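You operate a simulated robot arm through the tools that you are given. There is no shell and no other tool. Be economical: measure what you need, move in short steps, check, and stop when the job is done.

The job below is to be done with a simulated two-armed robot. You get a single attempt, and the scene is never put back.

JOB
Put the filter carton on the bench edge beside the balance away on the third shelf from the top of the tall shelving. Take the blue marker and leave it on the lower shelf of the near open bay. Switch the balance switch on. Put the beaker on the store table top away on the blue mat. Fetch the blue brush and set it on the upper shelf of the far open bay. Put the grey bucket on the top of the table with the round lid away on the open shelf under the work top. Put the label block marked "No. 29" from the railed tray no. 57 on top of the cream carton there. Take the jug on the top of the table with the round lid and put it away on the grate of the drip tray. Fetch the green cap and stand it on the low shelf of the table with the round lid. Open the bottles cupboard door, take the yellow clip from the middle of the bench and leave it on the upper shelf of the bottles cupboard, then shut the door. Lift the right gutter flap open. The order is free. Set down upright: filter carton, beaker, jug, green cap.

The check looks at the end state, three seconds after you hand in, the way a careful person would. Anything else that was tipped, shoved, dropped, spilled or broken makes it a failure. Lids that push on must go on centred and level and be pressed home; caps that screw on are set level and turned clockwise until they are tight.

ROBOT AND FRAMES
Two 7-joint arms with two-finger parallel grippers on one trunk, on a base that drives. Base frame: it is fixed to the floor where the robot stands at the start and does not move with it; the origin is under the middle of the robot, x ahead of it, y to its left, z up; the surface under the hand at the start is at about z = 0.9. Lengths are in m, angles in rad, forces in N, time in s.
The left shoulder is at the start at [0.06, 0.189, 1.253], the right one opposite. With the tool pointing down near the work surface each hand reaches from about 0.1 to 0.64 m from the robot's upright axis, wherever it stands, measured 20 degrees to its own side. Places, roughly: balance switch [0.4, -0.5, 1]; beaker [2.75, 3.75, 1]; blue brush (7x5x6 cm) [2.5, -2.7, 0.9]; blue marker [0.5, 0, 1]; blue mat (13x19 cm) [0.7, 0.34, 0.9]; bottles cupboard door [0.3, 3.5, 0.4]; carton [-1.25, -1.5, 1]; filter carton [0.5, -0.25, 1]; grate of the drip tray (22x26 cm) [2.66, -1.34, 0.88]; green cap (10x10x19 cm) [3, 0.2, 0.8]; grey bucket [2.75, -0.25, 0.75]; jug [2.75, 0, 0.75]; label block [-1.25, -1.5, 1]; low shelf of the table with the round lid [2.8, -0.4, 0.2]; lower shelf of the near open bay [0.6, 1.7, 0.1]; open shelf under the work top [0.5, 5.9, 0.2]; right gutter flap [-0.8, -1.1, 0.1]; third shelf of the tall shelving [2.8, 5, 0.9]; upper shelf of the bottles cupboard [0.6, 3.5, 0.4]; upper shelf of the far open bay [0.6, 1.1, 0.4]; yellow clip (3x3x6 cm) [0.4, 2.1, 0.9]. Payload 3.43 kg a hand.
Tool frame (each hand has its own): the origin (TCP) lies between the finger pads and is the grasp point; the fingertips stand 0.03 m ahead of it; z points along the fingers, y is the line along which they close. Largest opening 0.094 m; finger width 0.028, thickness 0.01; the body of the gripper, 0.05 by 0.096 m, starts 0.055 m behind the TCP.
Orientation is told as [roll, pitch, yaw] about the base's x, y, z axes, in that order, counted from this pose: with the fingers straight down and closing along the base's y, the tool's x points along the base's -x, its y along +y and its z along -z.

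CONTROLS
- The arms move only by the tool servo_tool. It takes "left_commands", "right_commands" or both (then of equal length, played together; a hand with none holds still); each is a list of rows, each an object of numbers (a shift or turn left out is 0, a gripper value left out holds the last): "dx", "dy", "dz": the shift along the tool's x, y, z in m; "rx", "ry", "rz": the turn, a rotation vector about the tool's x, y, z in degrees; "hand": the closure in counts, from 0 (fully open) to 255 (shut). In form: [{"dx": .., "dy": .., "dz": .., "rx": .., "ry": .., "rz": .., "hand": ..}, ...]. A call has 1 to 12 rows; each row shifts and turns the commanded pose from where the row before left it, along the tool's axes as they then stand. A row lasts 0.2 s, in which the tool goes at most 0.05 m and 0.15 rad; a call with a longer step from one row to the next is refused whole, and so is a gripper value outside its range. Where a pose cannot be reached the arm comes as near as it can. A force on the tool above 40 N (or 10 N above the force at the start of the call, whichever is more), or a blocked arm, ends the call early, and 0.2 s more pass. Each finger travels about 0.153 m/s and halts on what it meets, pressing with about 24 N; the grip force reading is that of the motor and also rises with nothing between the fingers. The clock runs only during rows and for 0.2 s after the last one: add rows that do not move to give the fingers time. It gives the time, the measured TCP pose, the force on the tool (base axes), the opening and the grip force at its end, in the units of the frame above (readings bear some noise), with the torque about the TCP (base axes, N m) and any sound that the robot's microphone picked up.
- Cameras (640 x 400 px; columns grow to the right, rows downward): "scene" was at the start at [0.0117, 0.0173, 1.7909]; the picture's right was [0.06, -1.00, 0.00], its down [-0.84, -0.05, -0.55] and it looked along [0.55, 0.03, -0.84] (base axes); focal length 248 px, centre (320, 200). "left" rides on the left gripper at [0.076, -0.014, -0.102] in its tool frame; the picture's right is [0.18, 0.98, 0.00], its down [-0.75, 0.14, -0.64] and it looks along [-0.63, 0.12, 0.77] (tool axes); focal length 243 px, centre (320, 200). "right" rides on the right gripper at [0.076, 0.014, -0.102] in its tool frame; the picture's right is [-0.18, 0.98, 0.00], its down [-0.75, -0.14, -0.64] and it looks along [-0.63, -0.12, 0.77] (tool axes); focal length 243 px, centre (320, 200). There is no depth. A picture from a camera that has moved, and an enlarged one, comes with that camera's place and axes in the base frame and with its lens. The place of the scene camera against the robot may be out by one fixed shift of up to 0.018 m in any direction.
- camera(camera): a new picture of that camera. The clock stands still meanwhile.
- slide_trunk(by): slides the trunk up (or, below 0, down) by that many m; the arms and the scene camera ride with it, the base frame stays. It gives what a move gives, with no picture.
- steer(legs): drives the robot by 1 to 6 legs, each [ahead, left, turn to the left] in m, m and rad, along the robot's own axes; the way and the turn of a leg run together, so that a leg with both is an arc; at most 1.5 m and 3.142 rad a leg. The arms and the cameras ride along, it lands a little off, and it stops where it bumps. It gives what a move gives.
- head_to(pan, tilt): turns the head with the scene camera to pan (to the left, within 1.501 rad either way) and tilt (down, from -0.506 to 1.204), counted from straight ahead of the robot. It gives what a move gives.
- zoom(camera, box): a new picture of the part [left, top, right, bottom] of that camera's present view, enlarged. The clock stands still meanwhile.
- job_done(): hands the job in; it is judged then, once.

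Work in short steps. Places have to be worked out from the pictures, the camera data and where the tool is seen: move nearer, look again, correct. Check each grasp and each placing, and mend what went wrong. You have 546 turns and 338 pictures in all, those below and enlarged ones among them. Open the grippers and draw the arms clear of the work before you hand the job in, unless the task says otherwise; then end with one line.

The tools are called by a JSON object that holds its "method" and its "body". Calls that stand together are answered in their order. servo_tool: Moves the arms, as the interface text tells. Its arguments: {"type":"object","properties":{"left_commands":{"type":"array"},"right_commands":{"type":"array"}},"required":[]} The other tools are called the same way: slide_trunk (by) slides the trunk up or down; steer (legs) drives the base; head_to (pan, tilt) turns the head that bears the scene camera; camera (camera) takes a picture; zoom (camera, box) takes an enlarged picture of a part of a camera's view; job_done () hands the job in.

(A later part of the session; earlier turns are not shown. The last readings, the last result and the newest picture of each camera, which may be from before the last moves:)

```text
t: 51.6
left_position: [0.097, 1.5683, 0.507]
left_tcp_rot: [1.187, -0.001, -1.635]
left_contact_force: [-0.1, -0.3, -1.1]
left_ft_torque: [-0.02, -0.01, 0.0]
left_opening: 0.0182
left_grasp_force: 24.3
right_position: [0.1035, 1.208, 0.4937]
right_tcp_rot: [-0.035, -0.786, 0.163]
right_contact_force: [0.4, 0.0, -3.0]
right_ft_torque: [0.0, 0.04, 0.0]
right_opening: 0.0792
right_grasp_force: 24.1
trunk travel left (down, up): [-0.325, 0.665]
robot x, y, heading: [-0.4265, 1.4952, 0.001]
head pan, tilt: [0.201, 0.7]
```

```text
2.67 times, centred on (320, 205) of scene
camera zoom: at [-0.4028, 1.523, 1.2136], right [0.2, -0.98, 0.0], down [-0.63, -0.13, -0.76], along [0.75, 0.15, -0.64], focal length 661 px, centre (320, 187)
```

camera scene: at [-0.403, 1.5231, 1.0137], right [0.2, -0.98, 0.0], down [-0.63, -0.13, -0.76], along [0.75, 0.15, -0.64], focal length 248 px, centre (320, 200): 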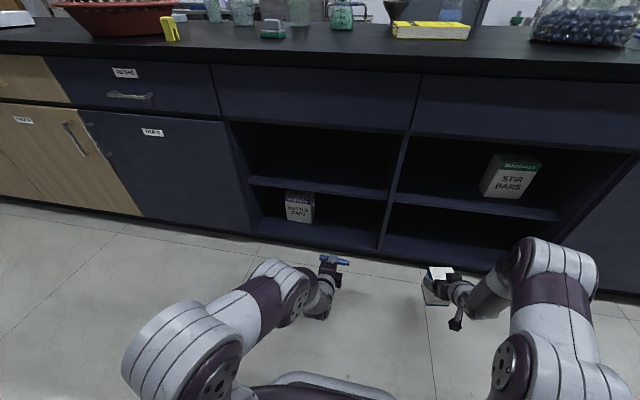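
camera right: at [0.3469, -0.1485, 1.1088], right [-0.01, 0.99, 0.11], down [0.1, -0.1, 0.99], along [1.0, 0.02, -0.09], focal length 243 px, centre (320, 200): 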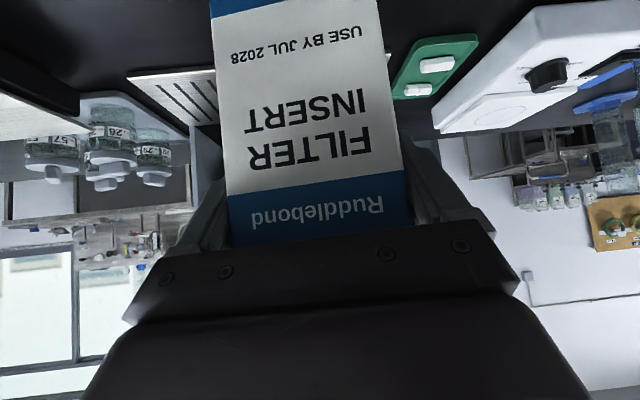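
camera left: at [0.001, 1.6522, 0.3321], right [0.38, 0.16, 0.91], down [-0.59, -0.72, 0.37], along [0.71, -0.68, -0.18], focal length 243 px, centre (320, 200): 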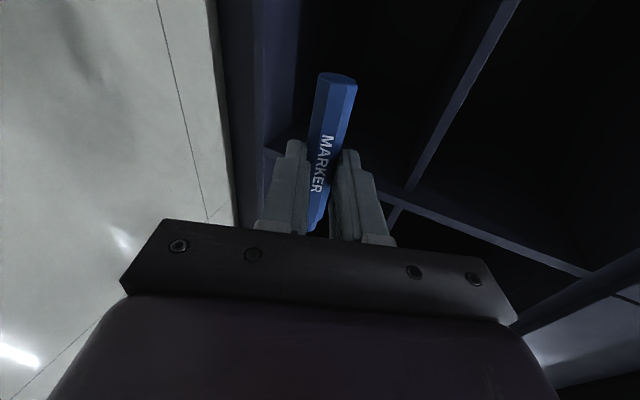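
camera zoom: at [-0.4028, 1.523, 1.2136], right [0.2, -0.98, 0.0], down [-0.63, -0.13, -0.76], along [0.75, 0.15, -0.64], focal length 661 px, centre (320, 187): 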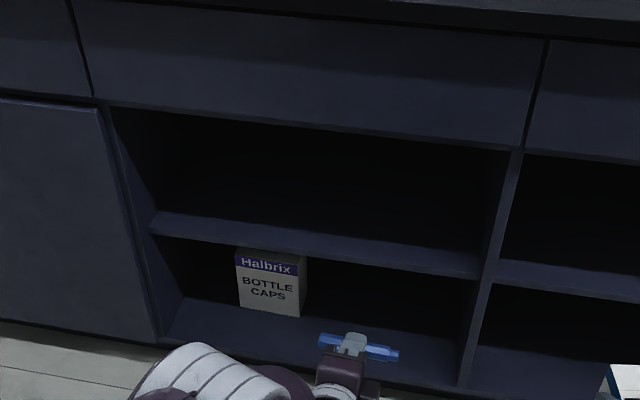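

The bay front is at x≈0.36, the lower shelf at z≈0.13, the upper shelf's underside at 0.385. I tilt the left hand to 45°, pull the carton back, drive in and lower.

{"method": "servo_tool", "body": {"left_commands": [{"rx": 7.5}, {"rx": 7.5}, {"rx": 7.5}, {}], "right_commands": [{"dx": 0.032, "dz": -0.032}, {"dx": 0.032, "dz": -0.032}, {}, {}]}}

{"method": "steer", "body": {"legs": [[0.18, 0, 0]]}}

{"method": "slide_trunk", "body": {"by": -0.25}}

{"method": "camera", "body": {"camera": "scene"}}

```text
t: 52.6
left_position: [0.0957, 1.568, 0.5075]
left_tcp_rot: [0.793, 0.0, -1.636]
left_contact_force: [-1.1, 0.4, -0.2]
left_ft_torque: [-0.05, -0.01, 0.01]
left_opening: 0.0181
left_grasp_force: 24.3
right_position: [0.0137, 1.1929, 0.4945]
right_tcp_rot: [-0.035, -0.785, 0.164]
right_contact_force: [0.8, 0.4, -2.8]
right_ft_torque: [-0.04, 0.02, -0.04]
right_opening: 0.0793
right_grasp_force: 23.8
trunk travel left (down, up): [-0.325, 0.665]
robot x, y, heading: [-0.4269, 1.4924, -0.005]
head pan, tilt: [0.201, 0.7]
```

```text
t: 54.1
left_position: [0.2784, 1.568, 0.5074]
left_tcp_rot: [0.79, 0.0, -1.639]
left_contact_force: [-0.5, -0.3, 0.5]
left_ft_torque: [0.01, 0.01, 0.03]
left_opening: 0.0184
left_grasp_force: 24.5
right_position: [0.1954, 1.1934, 0.4931]
right_tcp_rot: [-0.035, -0.786, 0.161]
right_contact_force: [0.1, -0.4, -2.8]
right_ft_torque: [0.0, 0.01, -0.01]
right_opening: 0.0795
right_grasp_force: 23.8
trunk travel left (down, up): [-0.325, 0.665]
robot x, y, heading: [-0.2487, 1.496, -0.004]
head pan, tilt: [0.201, 0.7]
```

```text
t: 56.7
left_position: [0.2787, 1.5682, 0.2577]
left_tcp_rot: [0.792, 0.0, -1.637]
left_contact_force: [0.2, -0.7, 0.6]
left_ft_torque: [-0.01, 0.0, 0.02]
left_opening: 0.0181
left_grasp_force: 24.7
right_position: [0.1966, 1.1926, 0.2443]
right_tcp_rot: [-0.036, -0.785, 0.162]
right_contact_force: [-0.8, 0.1, -2.0]
right_ft_torque: [0.0, 0.03, 0.01]
right_opening: 0.0795
right_grasp_force: 23.8
trunk travel left (down, up): [-0.075, 0.915]
robot x, y, heading: [-0.247, 1.4907, -0.004]
head pan, tilt: [0.201, 0.7]
```

```text
307 pictures are left
camera scene: at [-0.2204, 1.5223, 0.9637], right [0.2, -0.98, 0.0], down [-0.63, -0.13, -0.76], along [0.75, 0.15, -0.64], focal length 248 px, centre (320, 200)
```

scene: 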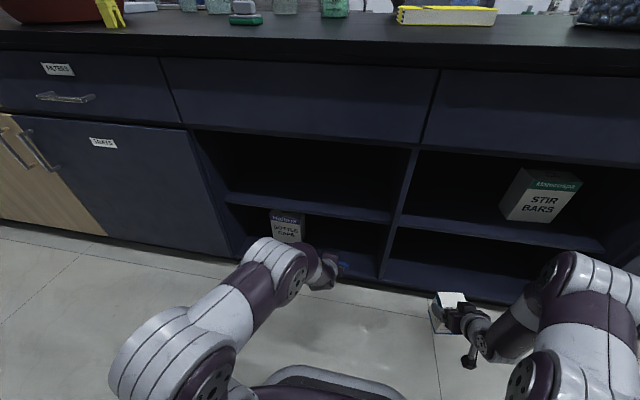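

I move the marker in over the shelf and lower it to about z=0.18.

{"method": "servo_tool", "body": {"left_commands": [{"dx": 0.0027, "dy": 0.018, "dz": 0.0388}, {"dx": 0.0027, "dy": 0.018, "dz": 0.0388}, {"dx": 0.0027, "dy": 0.018, "dz": 0.0388}, {"dx": 0.0027, "dy": 0.018, "dz": 0.0388}, {"dy": -0.007, "dz": 0.007}, {"dy": -0.007, "dz": 0.007}, {}]}}

{"method": "camera", "body": {"camera": "left"}}

{"method": "zoom", "body": {"camera": "scene", "box": [200, 150, 440, 300]}}

```text
t: 58.3
left_position: [0.4396, 1.5684, 0.1801]
left_tcp_rot: [0.796, -0.001, -1.638]
left_contact_force: [0.2, 0.5, -1.4]
left_ft_torque: [0.01, 0.01, -0.01]
left_opening: 0.0179
left_grasp_force: 24.4
right_position: [0.1952, 1.1934, 0.2443]
right_tcp_rot: [-0.035, -0.785, 0.162]
right_contact_force: [-0.7, 0.0, -2.5]
right_ft_torque: [0.0, 0.05, 0.01]
right_opening: 0.0795
right_grasp_force: 23.9
trunk travel left (down, up): [-0.075, 0.915]
robot x, y, heading: [-0.2435, 1.4963, 0.001]
head pan, tilt: [0.201, 0.7]
```

```text
306 pictures are left
camera left: at [0.3623, 1.6504, 0.2408], right [0.7, 0.14, 0.7], down [-0.41, -0.73, 0.55], along [0.59, -0.67, -0.45], focal length 243 px, centre (320, 200)
```

left: 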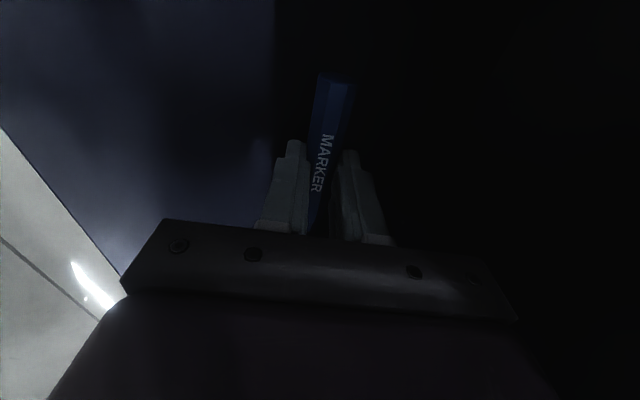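

```text
2.67 times, centred on (320, 225) of scene
camera zoom: at [-0.2203, 1.5223, 0.9636], right [0.2, -0.98, 0.0], down [-0.63, -0.13, -0.76], along [0.75, 0.15, -0.64], focal length 661 px, centre (320, 133)
```

zoom: 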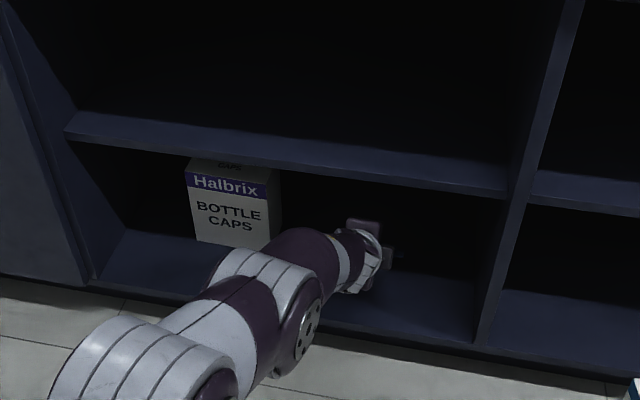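

Marker is well inside the bay. I lower in small steps until light contact shows.

{"method": "servo_tool", "body": {"left_commands": [{"dy": -0.0042, "dz": 0.0042}, {"dy": -0.0042, "dz": 0.0042}, {"dy": -0.0035, "dz": 0.0035}, {}]}}

```text
t: 59.3
left_position: [0.4406, 1.5683, 0.1632]
left_tcp_rot: [0.792, 0.0, -1.635]
left_contact_force: [-0.9, 0.0, -0.1]
left_ft_torque: [0.0, 0.02, 0.01]
left_opening: 0.0182
left_grasp_force: 23.8
right_position: [0.196, 1.1926, 0.2447]
right_tcp_rot: [-0.033, -0.786, 0.163]
right_contact_force: [0.2, 0.8, -1.5]
right_ft_torque: [-0.01, 0.03, 0.03]
right_opening: 0.0794
right_grasp_force: 23.9
trunk travel left (down, up): [-0.075, 0.915]
robot x, y, heading: [-0.2453, 1.4939, -0.008]
head pan, tilt: [0.201, 0.7]
```

{"method": "servo_tool", "body": {"left_commands": [{"dy": -0.0035, "dz": 0.0035}, {"dy": -0.0035, "dz": 0.0035}, {"dy": -0.0035, "dz": 0.0035}, {"dy": -0.0035, "dz": 0.0035}, {}]}}

```text
t: 60.2
left_position: [0.441, 1.5672, 0.1528]
left_tcp_rot: [0.805, 0.0, -1.636]
left_contact_force: [-20.5, 1.1, 24.3]
left_ft_torque: [0.04, 0.55, 0.0]
left_opening: 0.018
left_grasp_force: 24.1
right_position: [0.195, 1.193, 0.2463]
right_tcp_rot: [-0.034, -0.787, 0.161]
right_contact_force: [0.6, 0.1, -2.3]
right_ft_torque: [0.0, 0.01, -0.03]
right_opening: 0.0793
right_grasp_force: 24.4
trunk travel left (down, up): [-0.075, 0.915]
robot x, y, heading: [-0.2478, 1.488, -0.002]
head pan, tilt: [0.201, 0.7]
stopped in row 4 (left hand): the force on the tool passed its limit at 47 N (the readings are from after the stop); the commanded pose is now the measured one
```

The fingertips touched the shelf. I raise 1.2 cm and open part way so the marker slips down onto the shelf.

{"method": "servo_tool", "body": {"left_commands": [{"dy": 0.0085, "dz": -0.0085}, {"hand": 170}, {"hand": 140}, {}, {}]}}

{"method": "zoom", "body": {"camera": "left", "box": [200, 30, 440, 180]}}

```text
t: 61.4
left_position: [0.4419, 1.5683, 0.1609]
left_tcp_rot: [0.798, 0.0, -1.635]
left_contact_force: [1.4, 0.7, 1.9]
left_ft_torque: [0.03, -0.05, 0.0]
left_opening: 0.0411
left_grasp_force: 0.0
right_position: [0.1964, 1.1929, 0.2432]
right_tcp_rot: [-0.036, -0.786, 0.163]
right_contact_force: [-0.8, -1.2, -2.9]
right_ft_torque: [-0.01, 0.01, -0.01]
right_opening: 0.0794
right_grasp_force: 24.1
trunk travel left (down, up): [-0.075, 0.915]
robot x, y, heading: [-0.2455, 1.4908, -0.002]
head pan, tilt: [0.201, 0.7]
```

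```text
2.67 times, centred on (320, 105) of left
camera zoom: at [0.3633, 1.6508, 0.2216], right [0.7, 0.14, 0.7], down [-0.41, -0.73, 0.55], along [0.59, -0.67, -0.45], focal length 647 px, centre (320, 453)
```

zoom: 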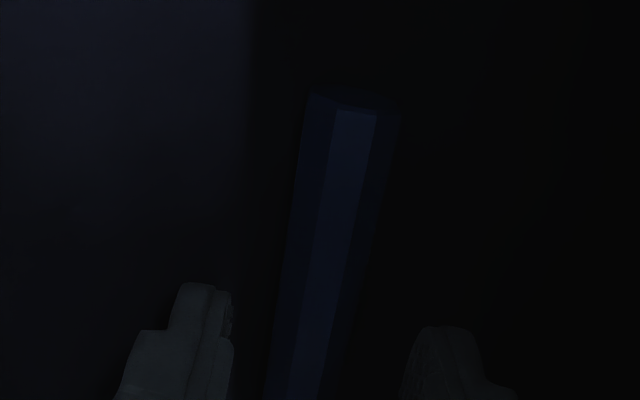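

The marker lies free between the fingers. I withdraw along the tool axis, then straight back.

{"method": "servo_tool", "body": {"left_commands": [{"dz": -0.03}, {"dz": -0.04}, {"dy": -0.033, "dz": -0.033}, {"dy": -0.033, "dz": -0.033}, {"dy": -0.033, "dz": -0.033}, {}]}}

{"method": "zoom", "body": {"camera": "scene", "box": [200, 150, 440, 300]}}

{"method": "camera", "body": {"camera": "left"}}

```text
t: 62.8
left_position: [0.2562, 1.5811, 0.2081]
left_tcp_rot: [0.797, 0.0, -1.637]
left_contact_force: [0.3, 0.7, -0.2]
left_ft_torque: [-0.04, -0.02, 0.03]
left_opening: 0.0423
left_grasp_force: 0.1
left hand out of reach, approached as far as the arm can: row 3
right_position: [0.196, 1.1931, 0.244]
right_tcp_rot: [-0.033, -0.786, 0.163]
right_contact_force: [-0.1, 0.9, -2.1]
right_ft_torque: [0.02, 0.01, -0.01]
right_opening: 0.0792
right_grasp_force: 24.0
trunk travel left (down, up): [-0.075, 0.915]
robot x, y, heading: [-0.2472, 1.494, 0.001]
head pan, tilt: [0.201, 0.7]
```

```text
2.67 times, centred on (320, 225) of scene
camera zoom: at [-0.2208, 1.5224, 0.9637], right [0.2, -0.98, 0.0], down [-0.63, -0.13, -0.76], along [0.75, 0.15, -0.64], focal length 661 px, centre (320, 133)
```

zoom: 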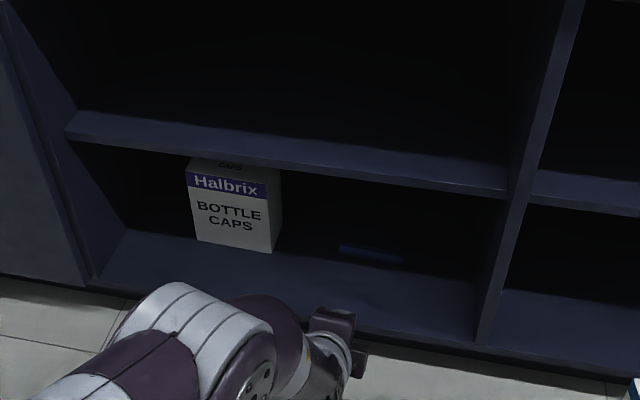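

```text
302 pictures are left
camera left: at [0.1793, 1.6631, 0.2687], right [0.7, 0.14, 0.7], down [-0.41, -0.73, 0.55], along [0.59, -0.67, -0.45], focal length 243 px, centre (320, 200)
```

left: 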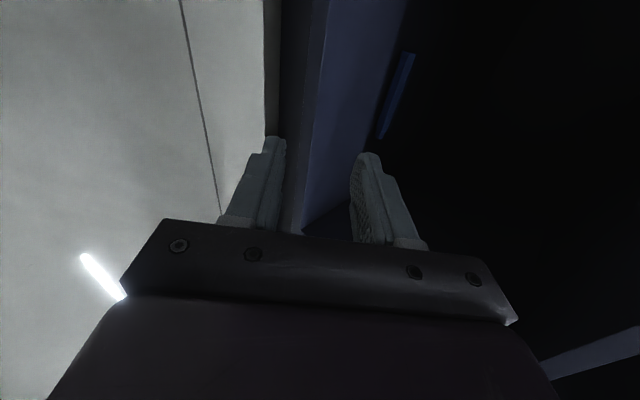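

The marker lies on the lower shelf. I back off, raise the trunk and drive left toward the bottles cupboard.

{"method": "steer", "body": {"legs": [[-0.3, 0, 0], [0, 1.4, 0]]}}

{"method": "slide_trunk", "body": {"by": 0.4}}

{"method": "head_to", "body": {"pan": 0.4, "tilt": 0.6}}

{"method": "camera", "body": {"camera": "scene"}}

```text
t: 65.0
left_position: [-0.0033, 1.5844, 0.2081]
left_tcp_rot: [0.795, 0.0, -1.631]
left_contact_force: [-0.5, -0.6, -0.8]
left_ft_torque: [0.0, 0.01, 0.0]
left_opening: 0.0424
left_grasp_force: 0.1
right_position: [-0.0625, 1.196, 0.2441]
right_tcp_rot: [-0.033, -0.784, 0.165]
right_contact_force: [-0.4, -0.2, -2.3]
right_ft_torque: [-0.02, 0.03, 0.0]
right_opening: 0.0791
right_grasp_force: 24.6
trunk travel left (down, up): [-0.075, 0.915]
robot x, y, heading: [-0.5018, 1.4948, -0.001]
head pan, tilt: [0.201, 0.7]
stopped in leg 1: the robot was blocked; the commanded pose is now the measured one
```

```text
t: 68.8
left_position: [-0.0029, 1.5841, 0.6073]
left_tcp_rot: [0.797, 0.0, -1.633]
left_contact_force: [0.2, -0.4, 0.5]
left_ft_torque: [-0.02, -0.03, 0.0]
left_opening: 0.0424
left_grasp_force: 0.0
right_position: [-0.0617, 1.1954, 0.6444]
right_tcp_rot: [-0.034, -0.784, 0.165]
right_contact_force: [0.2, 0.0, -2.2]
right_ft_torque: [-0.02, 0.02, 0.0]
right_opening: 0.0794
right_grasp_force: 23.8
trunk travel left (down, up): [-0.475, 0.515]
robot x, y, heading: [-0.5019, 1.4946, -0.0]
head pan, tilt: [0.201, 0.7]
```

```text
t: 69.6
left_position: [-0.0026, 1.5841, 0.607]
left_tcp_rot: [0.796, 0.0, -1.632]
left_contact_force: [-1.1, -0.2, 0.6]
left_ft_torque: [0.01, -0.02, 0.0]
left_opening: 0.0422
left_grasp_force: 0.0
right_position: [-0.0618, 1.1956, 0.6433]
right_tcp_rot: [-0.034, -0.784, 0.167]
right_contact_force: [-0.3, -0.3, -2.4]
right_ft_torque: [0.03, 0.02, -0.01]
right_opening: 0.079
right_grasp_force: 23.9
trunk travel left (down, up): [-0.475, 0.515]
robot x, y, heading: [-0.5072, 1.4948, 0.001]
head pan, tilt: [0.4, 0.6]
```

```text
301 pictures are left
camera scene: at [-0.4819, 1.5408, 1.3723], right [0.39, -0.92, 0.0], down [-0.52, -0.22, -0.82], along [0.76, 0.32, -0.57], focal length 248 px, centre (320, 200)
```

scene: 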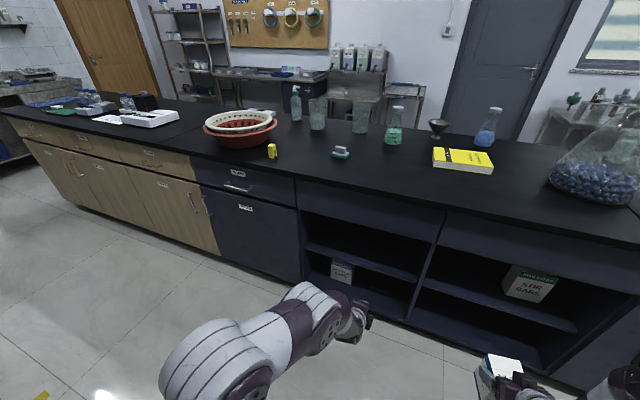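

Something behind blocked the robot at x≈-0.5. I go forward a little and then drive left.

{"method": "steer", "body": {"legs": [[0.08, 0, 0], [0, 1.3, 0]]}}

{"method": "camera", "body": {"camera": "scene"}}

```text
t: 76.8
left_position: [0.0737, 2.8955, 0.6079]
left_tcp_rot: [0.799, 0.0, -1.629]
left_contact_force: [-0.1, -0.5, 0.1]
left_ft_torque: [0.01, 0.0, 0.01]
left_opening: 0.0425
left_grasp_force: 0.1
right_position: [0.0161, 2.5073, 0.6435]
right_tcp_rot: [-0.035, -0.784, 0.173]
right_contact_force: [0.1, 0.4, -3.2]
right_ft_torque: [-0.03, -0.01, -0.02]
right_opening: 0.0794
right_grasp_force: 23.3
trunk travel left (down, up): [-0.475, 0.515]
robot x, y, heading: [-0.4276, 2.8034, 0.002]
head pan, tilt: [0.4, 0.6]
```

```text
300 pictures are left
camera scene: at [-0.4049, 2.8506, 1.3723], right [0.39, -0.92, 0.0], down [-0.52, -0.22, -0.82], along [0.76, 0.32, -0.57], focal length 248 px, centre (320, 200)
```

scene: 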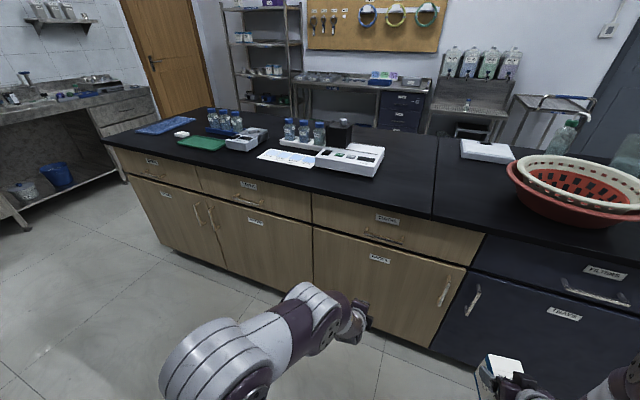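

{"method": "zoom", "body": {"camera": "scene", "box": [120, 140, 360, 290]}}

{"method": "zoom", "body": {"camera": "scene", "box": [300, 200, 620, 400]}}

```text
2.67 times, centred on (240, 215) of scene
camera zoom: at [-0.4049, 2.8506, 1.3723], right [0.39, -0.92, 0.0], down [-0.52, -0.22, -0.82], along [0.76, 0.32, -0.57], focal length 661 px, centre (533, 160)
```

zoom: 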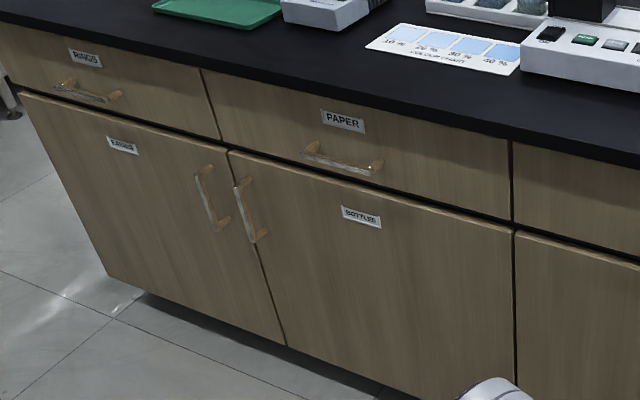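

```text
2.00 times, centred on (460, 300) of scene
camera zoom: at [-0.4049, 2.8506, 1.3723], right [0.39, -0.92, 0.0], down [-0.52, -0.22, -0.82], along [0.76, 0.32, -0.57], focal length 496 px, centre (40, 0)
```

zoom: 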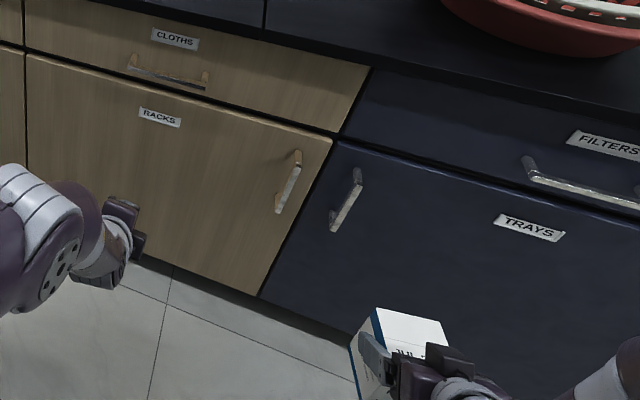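

The BOTTLES door has its handle at about [0.31, 3.755, 0.55] and its hinge at y≈3.2. I'll fetch the clip with the left hand first, deliver the carton, then do the door with the right hand free.

{"method": "slide_trunk", "body": {"by": 0.4}}

{"method": "steer", "body": {"legs": [[0, -0.8, 0]]}}

{"method": "servo_tool", "body": {"left_commands": [{"rx": 8, "hand": 0}, {"rx": 8}, {"rx": 8}, {"rx": 8}, {"rx": 8}, {"rx": 5.5}, {}]}}

{"method": "head_to", "body": {"pan": 0.0, "tilt": 0.8}}

{"method": "camera", "body": {"camera": "scene"}}

```text
t: 80.6
left_position: [0.0759, 2.8954, 1.0084]
left_tcp_rot: [0.795, -0.001, -1.628]
left_contact_force: [0.4, 0.3, 0.8]
left_ft_torque: [-0.01, -0.01, 0.01]
left_opening: 0.0424
left_grasp_force: 0.1
right_position: [0.0157, 2.5073, 1.0436]
right_tcp_rot: [-0.037, -0.783, 0.169]
right_contact_force: [-0.1, -0.5, -3.3]
right_ft_torque: [0.02, 0.01, 0.02]
right_opening: 0.0793
right_grasp_force: 24.5
trunk travel left (down, up): [-0.875, 0.115]
robot x, y, heading: [-0.4251, 2.8036, -0.001]
head pan, tilt: [0.4, 0.6]
```

```text
t: 84.9
left_position: [0.0745, 2.0895, 1.0086]
left_tcp_rot: [0.797, 0.0, -1.641]
left_contact_force: [0.2, 0.3, -0.3]
left_ft_torque: [-0.02, 0.02, 0.0]
left_opening: 0.0423
left_grasp_force: 0.1
right_position: [0.0114, 1.702, 1.0441]
right_tcp_rot: [-0.035, -0.784, 0.158]
right_contact_force: [0.1, 0.0, -2.8]
right_ft_torque: [0.01, 0.03, 0.0]
right_opening: 0.0793
right_grasp_force: 24.1
trunk travel left (down, up): [-0.875, 0.115]
robot x, y, heading: [-0.4291, 2.0042, -0.006]
head pan, tilt: [0.4, 0.6]
```

```text
t: 86.5
left_position: [0.0906, 2.1034, 1.0142]
left_tcp_rot: [0.24, 0.085, -1.612]
left_contact_force: [0.9, -0.4, 0.6]
left_ft_torque: [0.0, -0.01, -0.03]
left_opening: 0.0939
left_grasp_force: 0.1
left hand out of reach, approached as far as the arm can: row 4, 5, 6
right_position: [0.0098, 1.7017, 1.0431]
right_tcp_rot: [-0.035, -0.785, 0.158]
right_contact_force: [-0.4, 0.2, -2.9]
right_ft_torque: [-0.03, 0.06, 0.02]
right_opening: 0.0793
right_grasp_force: 24.3
trunk travel left (down, up): [-0.875, 0.115]
robot x, y, heading: [-0.4263, 2.0, -0.014]
head pan, tilt: [0.4, 0.6]
```

```text
t: 87.4
left_position: [0.0913, 2.1027, 1.0143]
left_tcp_rot: [0.241, 0.085, -1.611]
left_contact_force: [-0.7, -0.3, 0.0]
left_ft_torque: [-0.01, 0.04, -0.02]
left_opening: 0.0941
left_grasp_force: 0.0
right_position: [0.0097, 1.7009, 1.0437]
right_tcp_rot: [-0.037, -0.784, 0.158]
right_contact_force: [0.3, 0.0, -2.6]
right_ft_torque: [-0.01, 0.04, 0.02]
right_opening: 0.0791
right_grasp_force: 24.3
trunk travel left (down, up): [-0.875, 0.115]
robot x, y, heading: [-0.4281, 2.0013, -0.01]
head pan, tilt: [0.0, 0.799]
```

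```text
297 pictures are left
camera scene: at [-0.4068, 2.0151, 1.7554], right [-0.01, -1.0, 0.0], down [-0.72, 0.01, -0.7], along [0.7, -0.01, -0.72], focal length 248 px, centre (320, 200)
```

scene: 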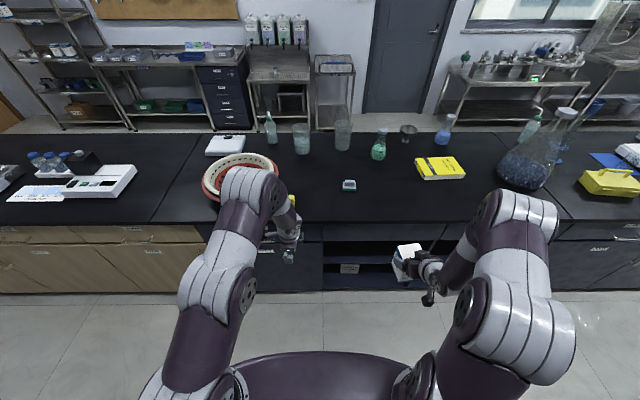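

The left wrist hit a reach limit while turning down close to the body. I raise and extend it, then finish levelling.

{"method": "servo_tool", "body": {"left_commands": [{"dy": 0.04, "dz": -0.024}, {"dy": 0.04, "dz": -0.024}, {"dy": 0.04, "dz": -0.024}, {"dy": 0.045}, {"dy": 0.045}, {"rx": 7}, {"rx": 6.7}, {}]}}

{"method": "camera", "body": {"camera": "left"}}

```text
t: 89.2
left_position: [0.1614, 2.106, 1.0934]
left_tcp_rot: [0.014, 0.081, -1.61]
left_contact_force: [1.0, 0.5, 0.5]
left_ft_torque: [0.0, 0.0, -0.01]
left_opening: 0.0938
left_grasp_force: 0.0
left hand out of reach, approached as far as the arm can: row 5, 6, 7
right_position: [0.0108, 1.6997, 1.0439]
right_tcp_rot: [-0.033, -0.784, 0.155]
right_contact_force: [0.8, -0.5, -3.2]
right_ft_torque: [0.01, 0.04, 0.02]
right_opening: 0.0794
right_grasp_force: 24.2
trunk travel left (down, up): [-0.875, 0.115]
robot x, y, heading: [-0.4272, 2.0045, -0.006]
head pan, tilt: [0.0, 0.799]
```

```text
296 pictures are left
camera left: at [0.1498, 2.1752, 1.2007], right [0.99, 0.14, 0.03], down [0.1, -0.81, 0.58], along [0.11, -0.57, -0.81], focal length 243 px, centre (320, 200)
```

left: 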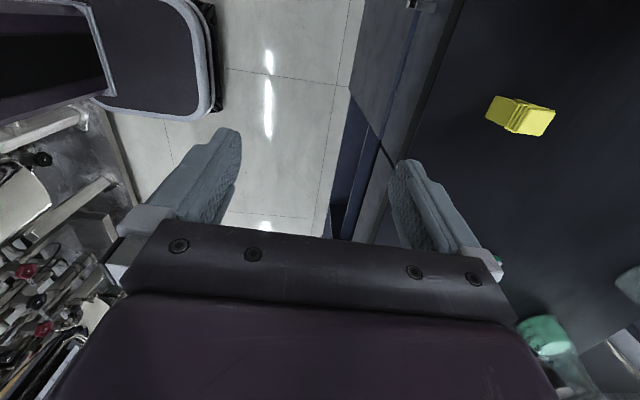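

The clip is at about [0.398, 2.128]. I drive forward 0.24 m to bring it under the left hand.

{"method": "steer", "body": {"legs": [[0.24, 0, 0]]}}

{"method": "servo_tool", "body": {"left_commands": [{"dx": 0.035, "ry": 4.6}, {}]}}

{"method": "camera", "body": {"camera": "left"}}

{"method": "zoom", "body": {"camera": "scene", "box": [230, 170, 390, 270]}}

```text
t: 91.0
left_position: [0.4006, 2.1048, 1.094]
left_tcp_rot: [0.016, 0.083, -1.611]
left_contact_force: [0.2, 1.1, 0.1]
left_ft_torque: [-0.01, 0.04, 0.01]
left_opening: 0.0941
left_grasp_force: 0.0
right_position: [0.2496, 1.6989, 1.0439]
right_tcp_rot: [-0.035, -0.785, 0.16]
right_contact_force: [-0.4, -0.4, -2.5]
right_ft_torque: [0.02, 0.0, 0.01]
right_opening: 0.0794
right_grasp_force: 24.0
trunk travel left (down, up): [-0.875, 0.115]
robot x, y, heading: [-0.1916, 1.9967, -0.005]
head pan, tilt: [0.0, 0.799]
```

```text
t: 91.6
left_position: [0.4032, 2.1394, 1.0962]
left_tcp_rot: [0.016, 0.165, -1.609]
left_contact_force: [-0.5, 0.0, -0.6]
left_ft_torque: [0.0, 0.01, 0.0]
left_opening: 0.094
left_grasp_force: 0.1
right_position: [0.2507, 1.6983, 1.044]
right_tcp_rot: [-0.033, -0.784, 0.157]
right_contact_force: [0.8, -0.8, -2.4]
right_ft_torque: [0.0, 0.0, 0.02]
right_opening: 0.0793
right_grasp_force: 24.0
trunk travel left (down, up): [-0.875, 0.115]
robot x, y, heading: [-0.1885, 1.9991, -0.008]
head pan, tilt: [0.0, 0.799]
```

```text
295 pictures are left
camera left: at [0.3896, 2.1988, 1.2087], right [0.99, 0.14, 0.04], down [0.1, -0.85, 0.51], along [0.11, -0.5, -0.86], focal length 243 px, centre (320, 200)
```

left: 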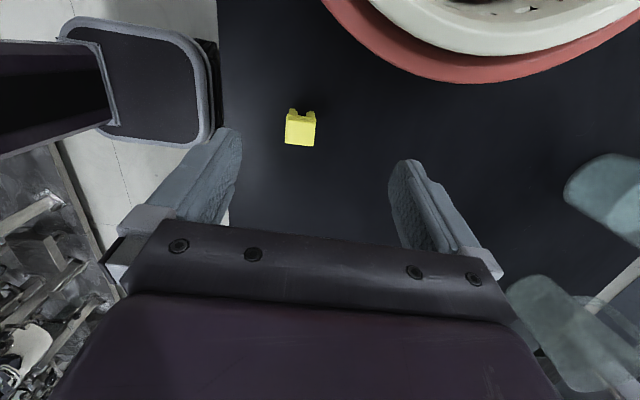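

```text
4.00 times, centred on (310, 220) of scene
camera zoom: at [-0.1681, 2.0127, 1.7554], right [-0.01, -1.0, 0.0], down [-0.72, 0.01, -0.7], along [0.7, -0.01, -0.72], focal length 992 px, centre (360, 120)
```

zoom: 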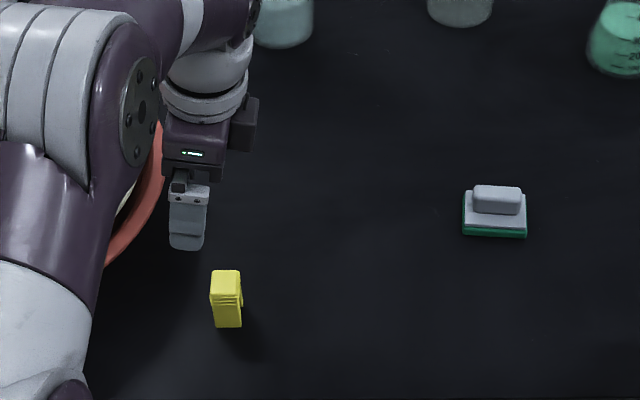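

The clip stands upright at about [0.392, 2.130], top z≈0.955. My last turn tilted the wrong way; I level the hand and look again.

{"method": "servo_tool", "body": {"left_commands": [{"ry": -5}, {"ry": -4.5, "dz": 0.03}, {}]}}

{"method": "camera", "body": {"camera": "left"}}

```text
t: 92.4
left_position: [0.4053, 2.1425, 1.0671]
left_tcp_rot: [0.015, -0.004, -1.614]
left_contact_force: [-0.3, -0.7, -0.8]
left_ft_torque: [0.01, 0.01, -0.01]
left_opening: 0.0939
left_grasp_force: 0.0
right_position: [0.2492, 1.6981, 1.0428]
right_tcp_rot: [-0.035, -0.784, 0.157]
right_contact_force: [0.4, -0.2, -2.5]
right_ft_torque: [-0.01, 0.06, 0.0]
right_opening: 0.0792
right_grasp_force: 24.1
trunk travel left (down, up): [-0.875, 0.115]
robot x, y, heading: [-0.1907, 2.0013, -0.009]
head pan, tilt: [0.0, 0.799]
```

```text
293 pictures are left
camera left: at [0.3914, 2.2197, 1.1675], right [0.99, 0.14, 0.01], down [0.1, -0.76, 0.65], along [0.1, -0.64, -0.76], focal length 243 px, centre (320, 200)
```

left: 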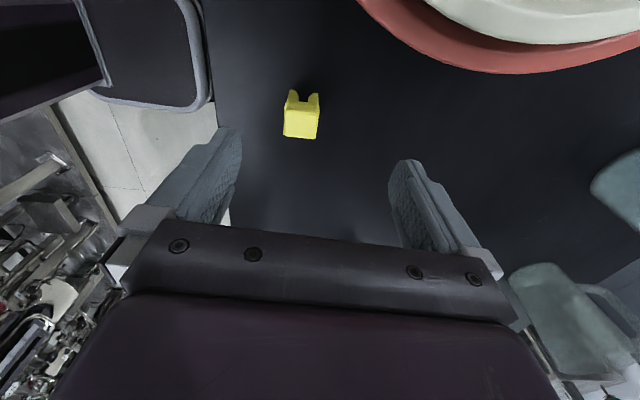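

Clip centre [0.389, 2.130]. I centre over it, lower and close.

{"method": "servo_tool", "body": {"left_commands": [{"dx": -0.012, "dy": -0.016, "dz": 0.03}, {"dz": 0.045}, {"dz": 0.03}, {"dz": 0.017}, {"hand": 255}, {}, {}, {}]}}

{"method": "camera", "body": {"camera": "left"}}

```text
t: 94.2
left_position: [0.3894, 2.1304, 0.9434]
left_tcp_rot: [0.014, -0.005, -1.612]
left_contact_force: [-0.8, 0.2, -0.3]
left_ft_torque: [0.01, -0.03, 0.0]
left_opening: 0.0326
left_grasp_force: 23.9
right_position: [0.2495, 1.6982, 1.0436]
right_tcp_rot: [-0.035, -0.785, 0.159]
right_contact_force: [0.5, 0.8, -2.3]
right_ft_torque: [0.0, 0.05, -0.02]
right_opening: 0.0791
right_grasp_force: 23.9
trunk travel left (down, up): [-0.875, 0.115]
robot x, y, heading: [-0.1899, 2.0009, -0.007]
head pan, tilt: [0.0, 0.799]
```

```text
292 pictures are left
camera left: at [0.3759, 2.2083, 1.0449], right [0.99, 0.14, 0.01], down [0.1, -0.76, 0.65], along [0.1, -0.64, -0.76], focal length 243 px, centre (320, 200)
```

left: 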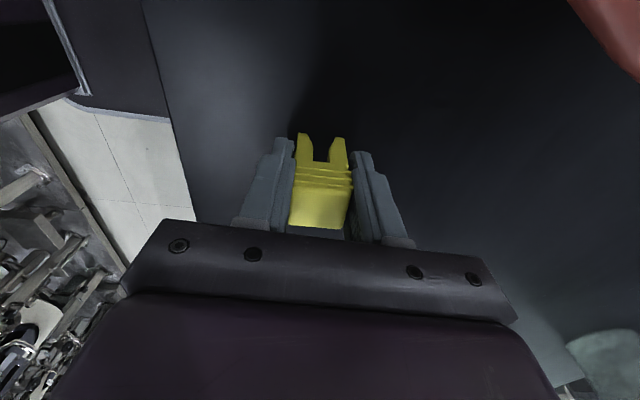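

Clip gripped. I lift it, back off and drive to the far end of the island.

{"method": "servo_tool", "body": {"left_commands": [{"dz": -0.045}, {"dz": -0.045}, {"dz": -0.045}, {"dz": -0.045}, {}]}}

{"method": "steer", "body": {"legs": [[-0.24, 0, 0], [0, 1.45, 0], [0, 1.5, 0]]}}

{"method": "head_to", "body": {"pan": 0.3, "tilt": 0.5}}

{"method": "camera", "body": {"camera": "scene"}}

```text
t: 95.4
left_position: [0.3865, 2.1308, 1.1239]
left_tcp_rot: [0.013, -0.003, -1.614]
left_contact_force: [-0.3, -0.1, -1.3]
left_ft_torque: [0.01, -0.02, -0.03]
left_opening: 0.0331
left_grasp_force: 24.4
right_position: [0.25, 1.6996, 1.0432]
right_tcp_rot: [-0.035, -0.782, 0.157]
right_contact_force: [-0.3, -0.9, -3.0]
right_ft_torque: [-0.01, 0.04, -0.04]
right_opening: 0.0795
right_grasp_force: 23.9
trunk travel left (down, up): [-0.875, 0.115]
robot x, y, heading: [-0.192, 1.9963, -0.013]
head pan, tilt: [0.0, 0.799]
```

```text
t: 111.0
left_position: [0.1447, 5.0903, 1.1224]
left_tcp_rot: [0.016, -0.001, -1.603]
left_contact_force: [0.7, 0.6, 0.5]
left_ft_torque: [-0.01, -0.01, -0.01]
left_opening: 0.033
left_grasp_force: 24.1
right_position: [0.0137, 4.6563, 1.0441]
right_tcp_rot: [-0.033, -0.784, 0.169]
right_contact_force: [0.3, -0.6, -2.5]
right_ft_torque: [-0.01, -0.01, 0.01]
right_opening: 0.0792
right_grasp_force: 23.5
trunk travel left (down, up): [-0.875, 0.115]
robot x, y, heading: [-0.4325, 4.9515, 0.002]
head pan, tilt: [0.0, 0.799]
```

```text
t: 111.8
left_position: [0.1462, 5.0906, 1.1233]
left_tcp_rot: [0.016, -0.004, -1.601]
left_contact_force: [-0.7, -0.6, -0.4]
left_ft_torque: [0.02, 0.02, 0.01]
left_opening: 0.033
left_grasp_force: 24.0
right_position: [0.0127, 4.6569, 1.0436]
right_tcp_rot: [-0.035, -0.782, 0.167]
right_contact_force: [-0.6, 0.7, -2.7]
right_ft_torque: [-0.01, 0.01, 0.0]
right_opening: 0.0794
right_grasp_force: 24.2
trunk travel left (down, up): [-0.875, 0.115]
robot x, y, heading: [-0.4312, 4.954, 0.006]
head pan, tilt: [0.3, 0.499]
```

```text
291 pictures are left
camera scene: at [-0.4012, 4.9933, 1.7813], right [0.3, -0.95, 0.0], down [-0.46, -0.14, -0.88], along [0.84, 0.26, -0.48], focal length 248 px, centre (320, 200)
```

scene: 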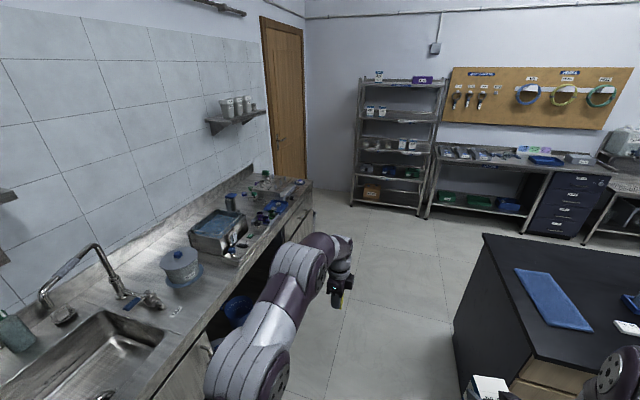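

The way to the shelving is clear. I drive forward along the corridor.

{"method": "steer", "body": {"legs": [[0.5, -0.03, 0], [1.45, 0, 0]]}}

{"method": "head_to", "body": {"pan": 0.1, "tilt": 0.5}}

{"method": "camera", "body": {"camera": "scene"}}

```text
t: 121.6
left_position: [2.1065, 5.0753, 1.1229]
left_tcp_rot: [0.016, -0.004, -1.593]
left_contact_force: [-0.4, 0.4, -0.1]
left_ft_torque: [0.01, -0.01, -0.02]
left_opening: 0.0328
left_grasp_force: 23.5
right_position: [1.9768, 4.6407, 1.0427]
right_tcp_rot: [-0.036, -0.783, 0.177]
right_contact_force: [-0.3, -0.2, -2.6]
right_ft_torque: [0.02, -0.02, 0.0]
right_opening: 0.0792
right_grasp_force: 23.6
trunk travel left (down, up): [-0.875, 0.115]
robot x, y, heading: [1.5347, 4.9357, 0.011]
head pan, tilt: [0.3, 0.499]
```

```text
t: 122.3
left_position: [2.1073, 5.0749, 1.1241]
left_tcp_rot: [0.017, -0.004, -1.595]
left_contact_force: [-0.5, 0.2, 0.3]
left_ft_torque: [0.0, 0.01, -0.04]
left_opening: 0.0328
left_grasp_force: 24.2
right_position: [1.9776, 4.6416, 1.0439]
right_tcp_rot: [-0.033, -0.783, 0.173]
right_contact_force: [0.4, -0.2, -2.4]
right_ft_torque: [0.03, 0.05, -0.02]
right_opening: 0.0795
right_grasp_force: 24.1
trunk travel left (down, up): [-0.875, 0.115]
robot x, y, heading: [1.5309, 4.9343, 0.011]
head pan, tilt: [0.099, 0.499]
```

```text
290 pictures are left
camera scene: at [1.5645, 4.9567, 1.7814], right [0.11, -0.99, 0.0], down [-0.48, -0.05, -0.88], along [0.87, 0.1, -0.48], focal length 248 px, centre (320, 200)
```

scene: 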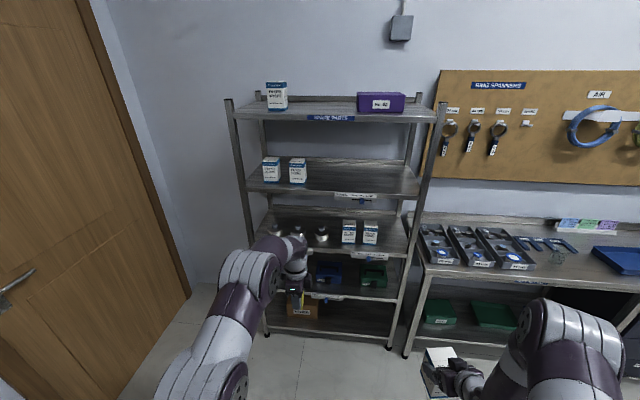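

{"method": "zoom", "body": {"camera": "scene", "box": [220, 70, 460, 220]}}

{"method": "zoom", "body": {"camera": "scene", "box": [230, 170, 470, 320]}}

```text
2.67 times, centred on (340, 145) of scene
camera zoom: at [1.5645, 4.9567, 1.7814], right [0.11, -0.99, 0.0], down [-0.48, -0.05, -0.88], along [0.87, 0.1, -0.48], focal length 661 px, centre (267, 347)
```

zoom: 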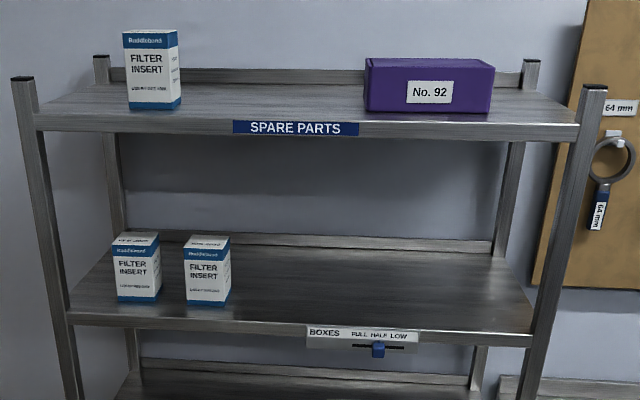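

```text
2.67 times, centred on (350, 245) of scene
camera zoom: at [1.5645, 4.9567, 1.7814], right [0.11, -0.99, 0.0], down [-0.48, -0.05, -0.88], along [0.87, 0.1, -0.48], focal length 661 px, centre (240, 80)
```

zoom: 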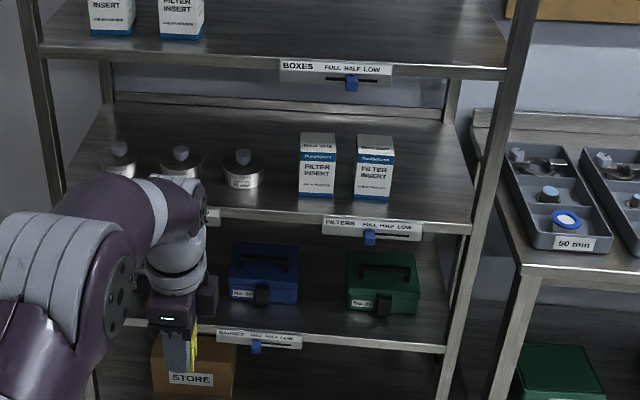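

The third shelf (z≈0.9) has free space right of the two filter cartons, y≈4.63–4.77. I draw the left hand back and turn it so it stays clear, and align the carton's yaw.

{"method": "servo_tool", "body": {"left_commands": [{"rz": -8.5}, {"rz": -8.5}, {"rz": -8.5}, {"rz": -8.5}, {"rz": -8.5}, {"rz": -8.5}, {"rz": -8.5}, {"rz": -8.5}, {"rz": -8.5}, {"rz": -8.5}, {"rz": -6}, {}], "right_commands": [{"rx": 3.4, "rz": 3.4}, {"rx": 3.4, "rz": 3.4}, {}, {}, {}, {}, {}, {}, {}, {}, {}, {}]}}

{"method": "servo_tool", "body": {"left_commands": [{"dx": 0.04, "dz": -0.03}, {"dx": 0.04, "dz": -0.03}, {"dx": 0.04, "dz": -0.03}, {"dx": 0.04, "dz": -0.03}, {"dx": 0.04, "dz": -0.02}, {}]}}

```text
t: 124.9
left_position: [2.1072, 5.0759, 1.1245]
left_tcp_rot: [-0.002, -0.017, -0.005]
left_contact_force: [-0.4, 0.7, -0.8]
left_ft_torque: [0.02, 0.01, 0.02]
left_opening: 0.0329
left_grasp_force: 23.8
right_position: [1.976, 4.6414, 1.0441]
right_tcp_rot: [-0.034, -0.789, 0.007]
right_contact_force: [-0.5, 0.0, -2.2]
right_ft_torque: [0.02, 0.03, 0.01]
right_opening: 0.0794
right_grasp_force: 23.5
trunk travel left (down, up): [-0.875, 0.115]
robot x, y, heading: [1.5325, 4.9344, 0.013]
head pan, tilt: [0.099, 0.499]
```

```text
t: 126.3
left_position: [1.9049, 5.0757, 1.2626]
left_tcp_rot: [-0.003, -0.014, -0.005]
left_contact_force: [1.2, 0.1, -0.3]
left_ft_torque: [-0.03, 0.01, -0.02]
left_opening: 0.0328
left_grasp_force: 24.3
right_position: [1.9773, 4.6403, 1.0439]
right_tcp_rot: [-0.035, -0.787, 0.007]
right_contact_force: [0.8, 0.8, -2.5]
right_ft_torque: [0.01, -0.02, 0.01]
right_opening: 0.0795
right_grasp_force: 24.2
trunk travel left (down, up): [-0.875, 0.115]
robot x, y, heading: [1.5316, 4.9353, 0.013]
head pan, tilt: [0.099, 0.499]
```

Now I drive forward 0.45 m and 0.06 left, and view the shelf from near.

{"method": "steer", "body": {"legs": [[0.45, 0.06, -0.013]]}}

{"method": "head_to", "body": {"pan": -0.2, "tilt": 0.75}}

{"method": "camera", "body": {"camera": "scene"}}

{"method": "camera", "body": {"camera": "right"}}

```text
t: 129.0
left_position: [2.3544, 5.1351, 1.2617]
left_tcp_rot: [-0.004, -0.016, -0.016]
left_contact_force: [-0.1, 0.1, 0.1]
left_ft_torque: [-0.01, -0.06, 0.01]
left_opening: 0.0329
left_grasp_force: 24.1
right_position: [2.4223, 4.6994, 1.0437]
right_tcp_rot: [-0.034, -0.788, -0.004]
right_contact_force: [0.7, 0.2, -2.6]
right_ft_torque: [0.0, -0.01, -0.04]
right_opening: 0.0795
right_grasp_force: 23.7
trunk travel left (down, up): [-0.875, 0.115]
robot x, y, heading: [1.9788, 4.997, -0.0]
head pan, tilt: [0.099, 0.499]
```

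```text
t: 129.8
left_position: [2.355, 5.1357, 1.2617]
left_tcp_rot: [-0.005, -0.014, -0.017]
left_contact_force: [-0.1, 1.1, -0.6]
left_ft_torque: [0.01, 0.03, 0.0]
left_opening: 0.033
left_grasp_force: 23.9
right_position: [2.4241, 4.6986, 1.0438]
right_tcp_rot: [-0.036, -0.788, -0.002]
right_contact_force: [0.0, -0.4, -1.6]
right_ft_torque: [-0.01, 0.04, 0.01]
right_opening: 0.0794
right_grasp_force: 24.0
trunk travel left (down, up): [-0.875, 0.115]
robot x, y, heading: [1.9825, 4.9954, 0.001]
head pan, tilt: [-0.201, 0.75]
```

```text
287 pictures are left
camera scene: at [2.0048, 4.9931, 1.7594], right [-0.2, -0.98, 0.0], down [-0.67, 0.14, -0.73], along [0.72, -0.15, -0.68], focal length 248 px, centre (320, 200)
```

scene: 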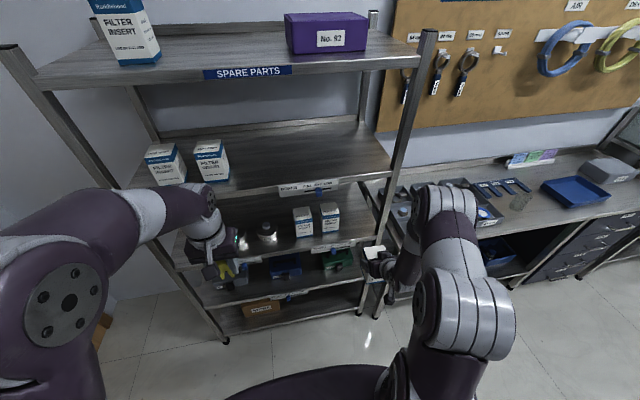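

```text
286 pictures are left
camera right: at [2.2976, 4.7161, 1.0615], right [0.16, 0.98, 0.11], down [0.07, -0.12, 0.99], along [0.98, -0.15, -0.09], focal length 243 px, centre (320, 200)
```

right: 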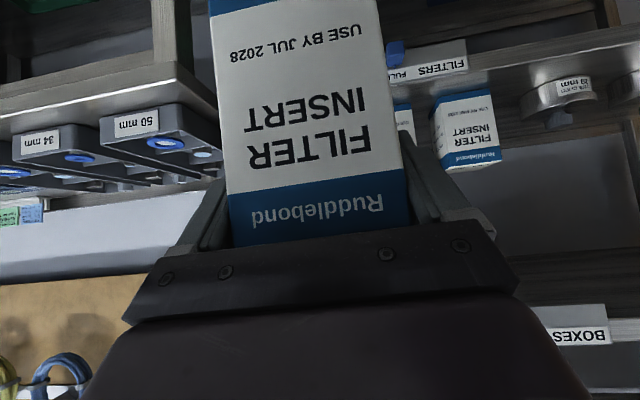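

{"method": "zoom", "body": {"camera": "scene", "box": [250, 170, 450, 295]}}

```text
3.20 times, centred on (350, 232) of scene
camera zoom: at [2.0048, 4.9931, 1.7594], right [-0.2, -0.98, 0.0], down [-0.67, 0.14, -0.73], along [0.72, -0.15, -0.68], focal length 793 px, centre (224, 96)
```

zoom: 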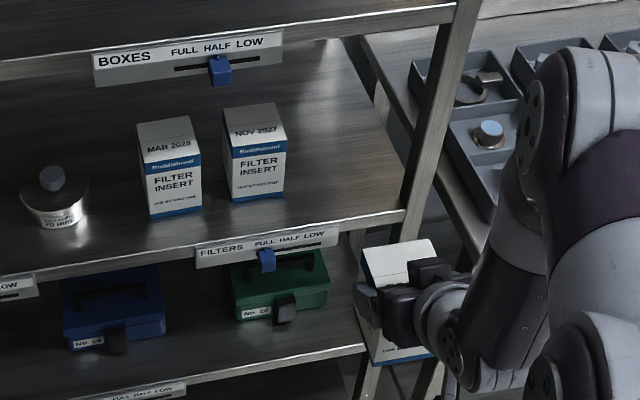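

With the camera shift accounted for, the free slot's centre is y≈4.673. I move closer 0.12 m and line the carton up.

{"method": "steer", "body": {"legs": [[0.12, -0.026, 0]]}}

{"method": "camera", "body": {"camera": "right"}}

```text
t: 131.1
left_position: [2.4738, 5.1105, 1.262]
left_tcp_rot: [-0.005, -0.017, -0.016]
left_contact_force: [1.1, 0.0, -0.1]
left_ft_torque: [0.01, -0.01, -0.02]
left_opening: 0.033
left_grasp_force: 23.9
right_position: [2.5423, 4.6736, 1.044]
right_tcp_rot: [-0.035, -0.788, -0.002]
right_contact_force: [-0.6, 0.2, -2.6]
right_ft_torque: [0.02, 0.01, -0.01]
right_opening: 0.0794
right_grasp_force: 24.3
trunk travel left (down, up): [-0.875, 0.115]
robot x, y, heading: [2.0995, 4.9716, -0.002]
head pan, tilt: [-0.201, 0.75]
```

```text
284 pictures are left
camera right: at [2.4165, 4.6911, 1.0621], right [0.15, 0.98, 0.11], down [0.07, -0.12, 0.99], along [0.99, -0.15, -0.09], focal length 243 px, centre (320, 200)
```

right: 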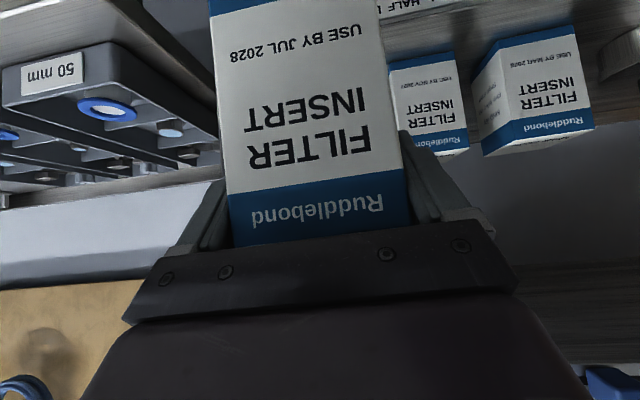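

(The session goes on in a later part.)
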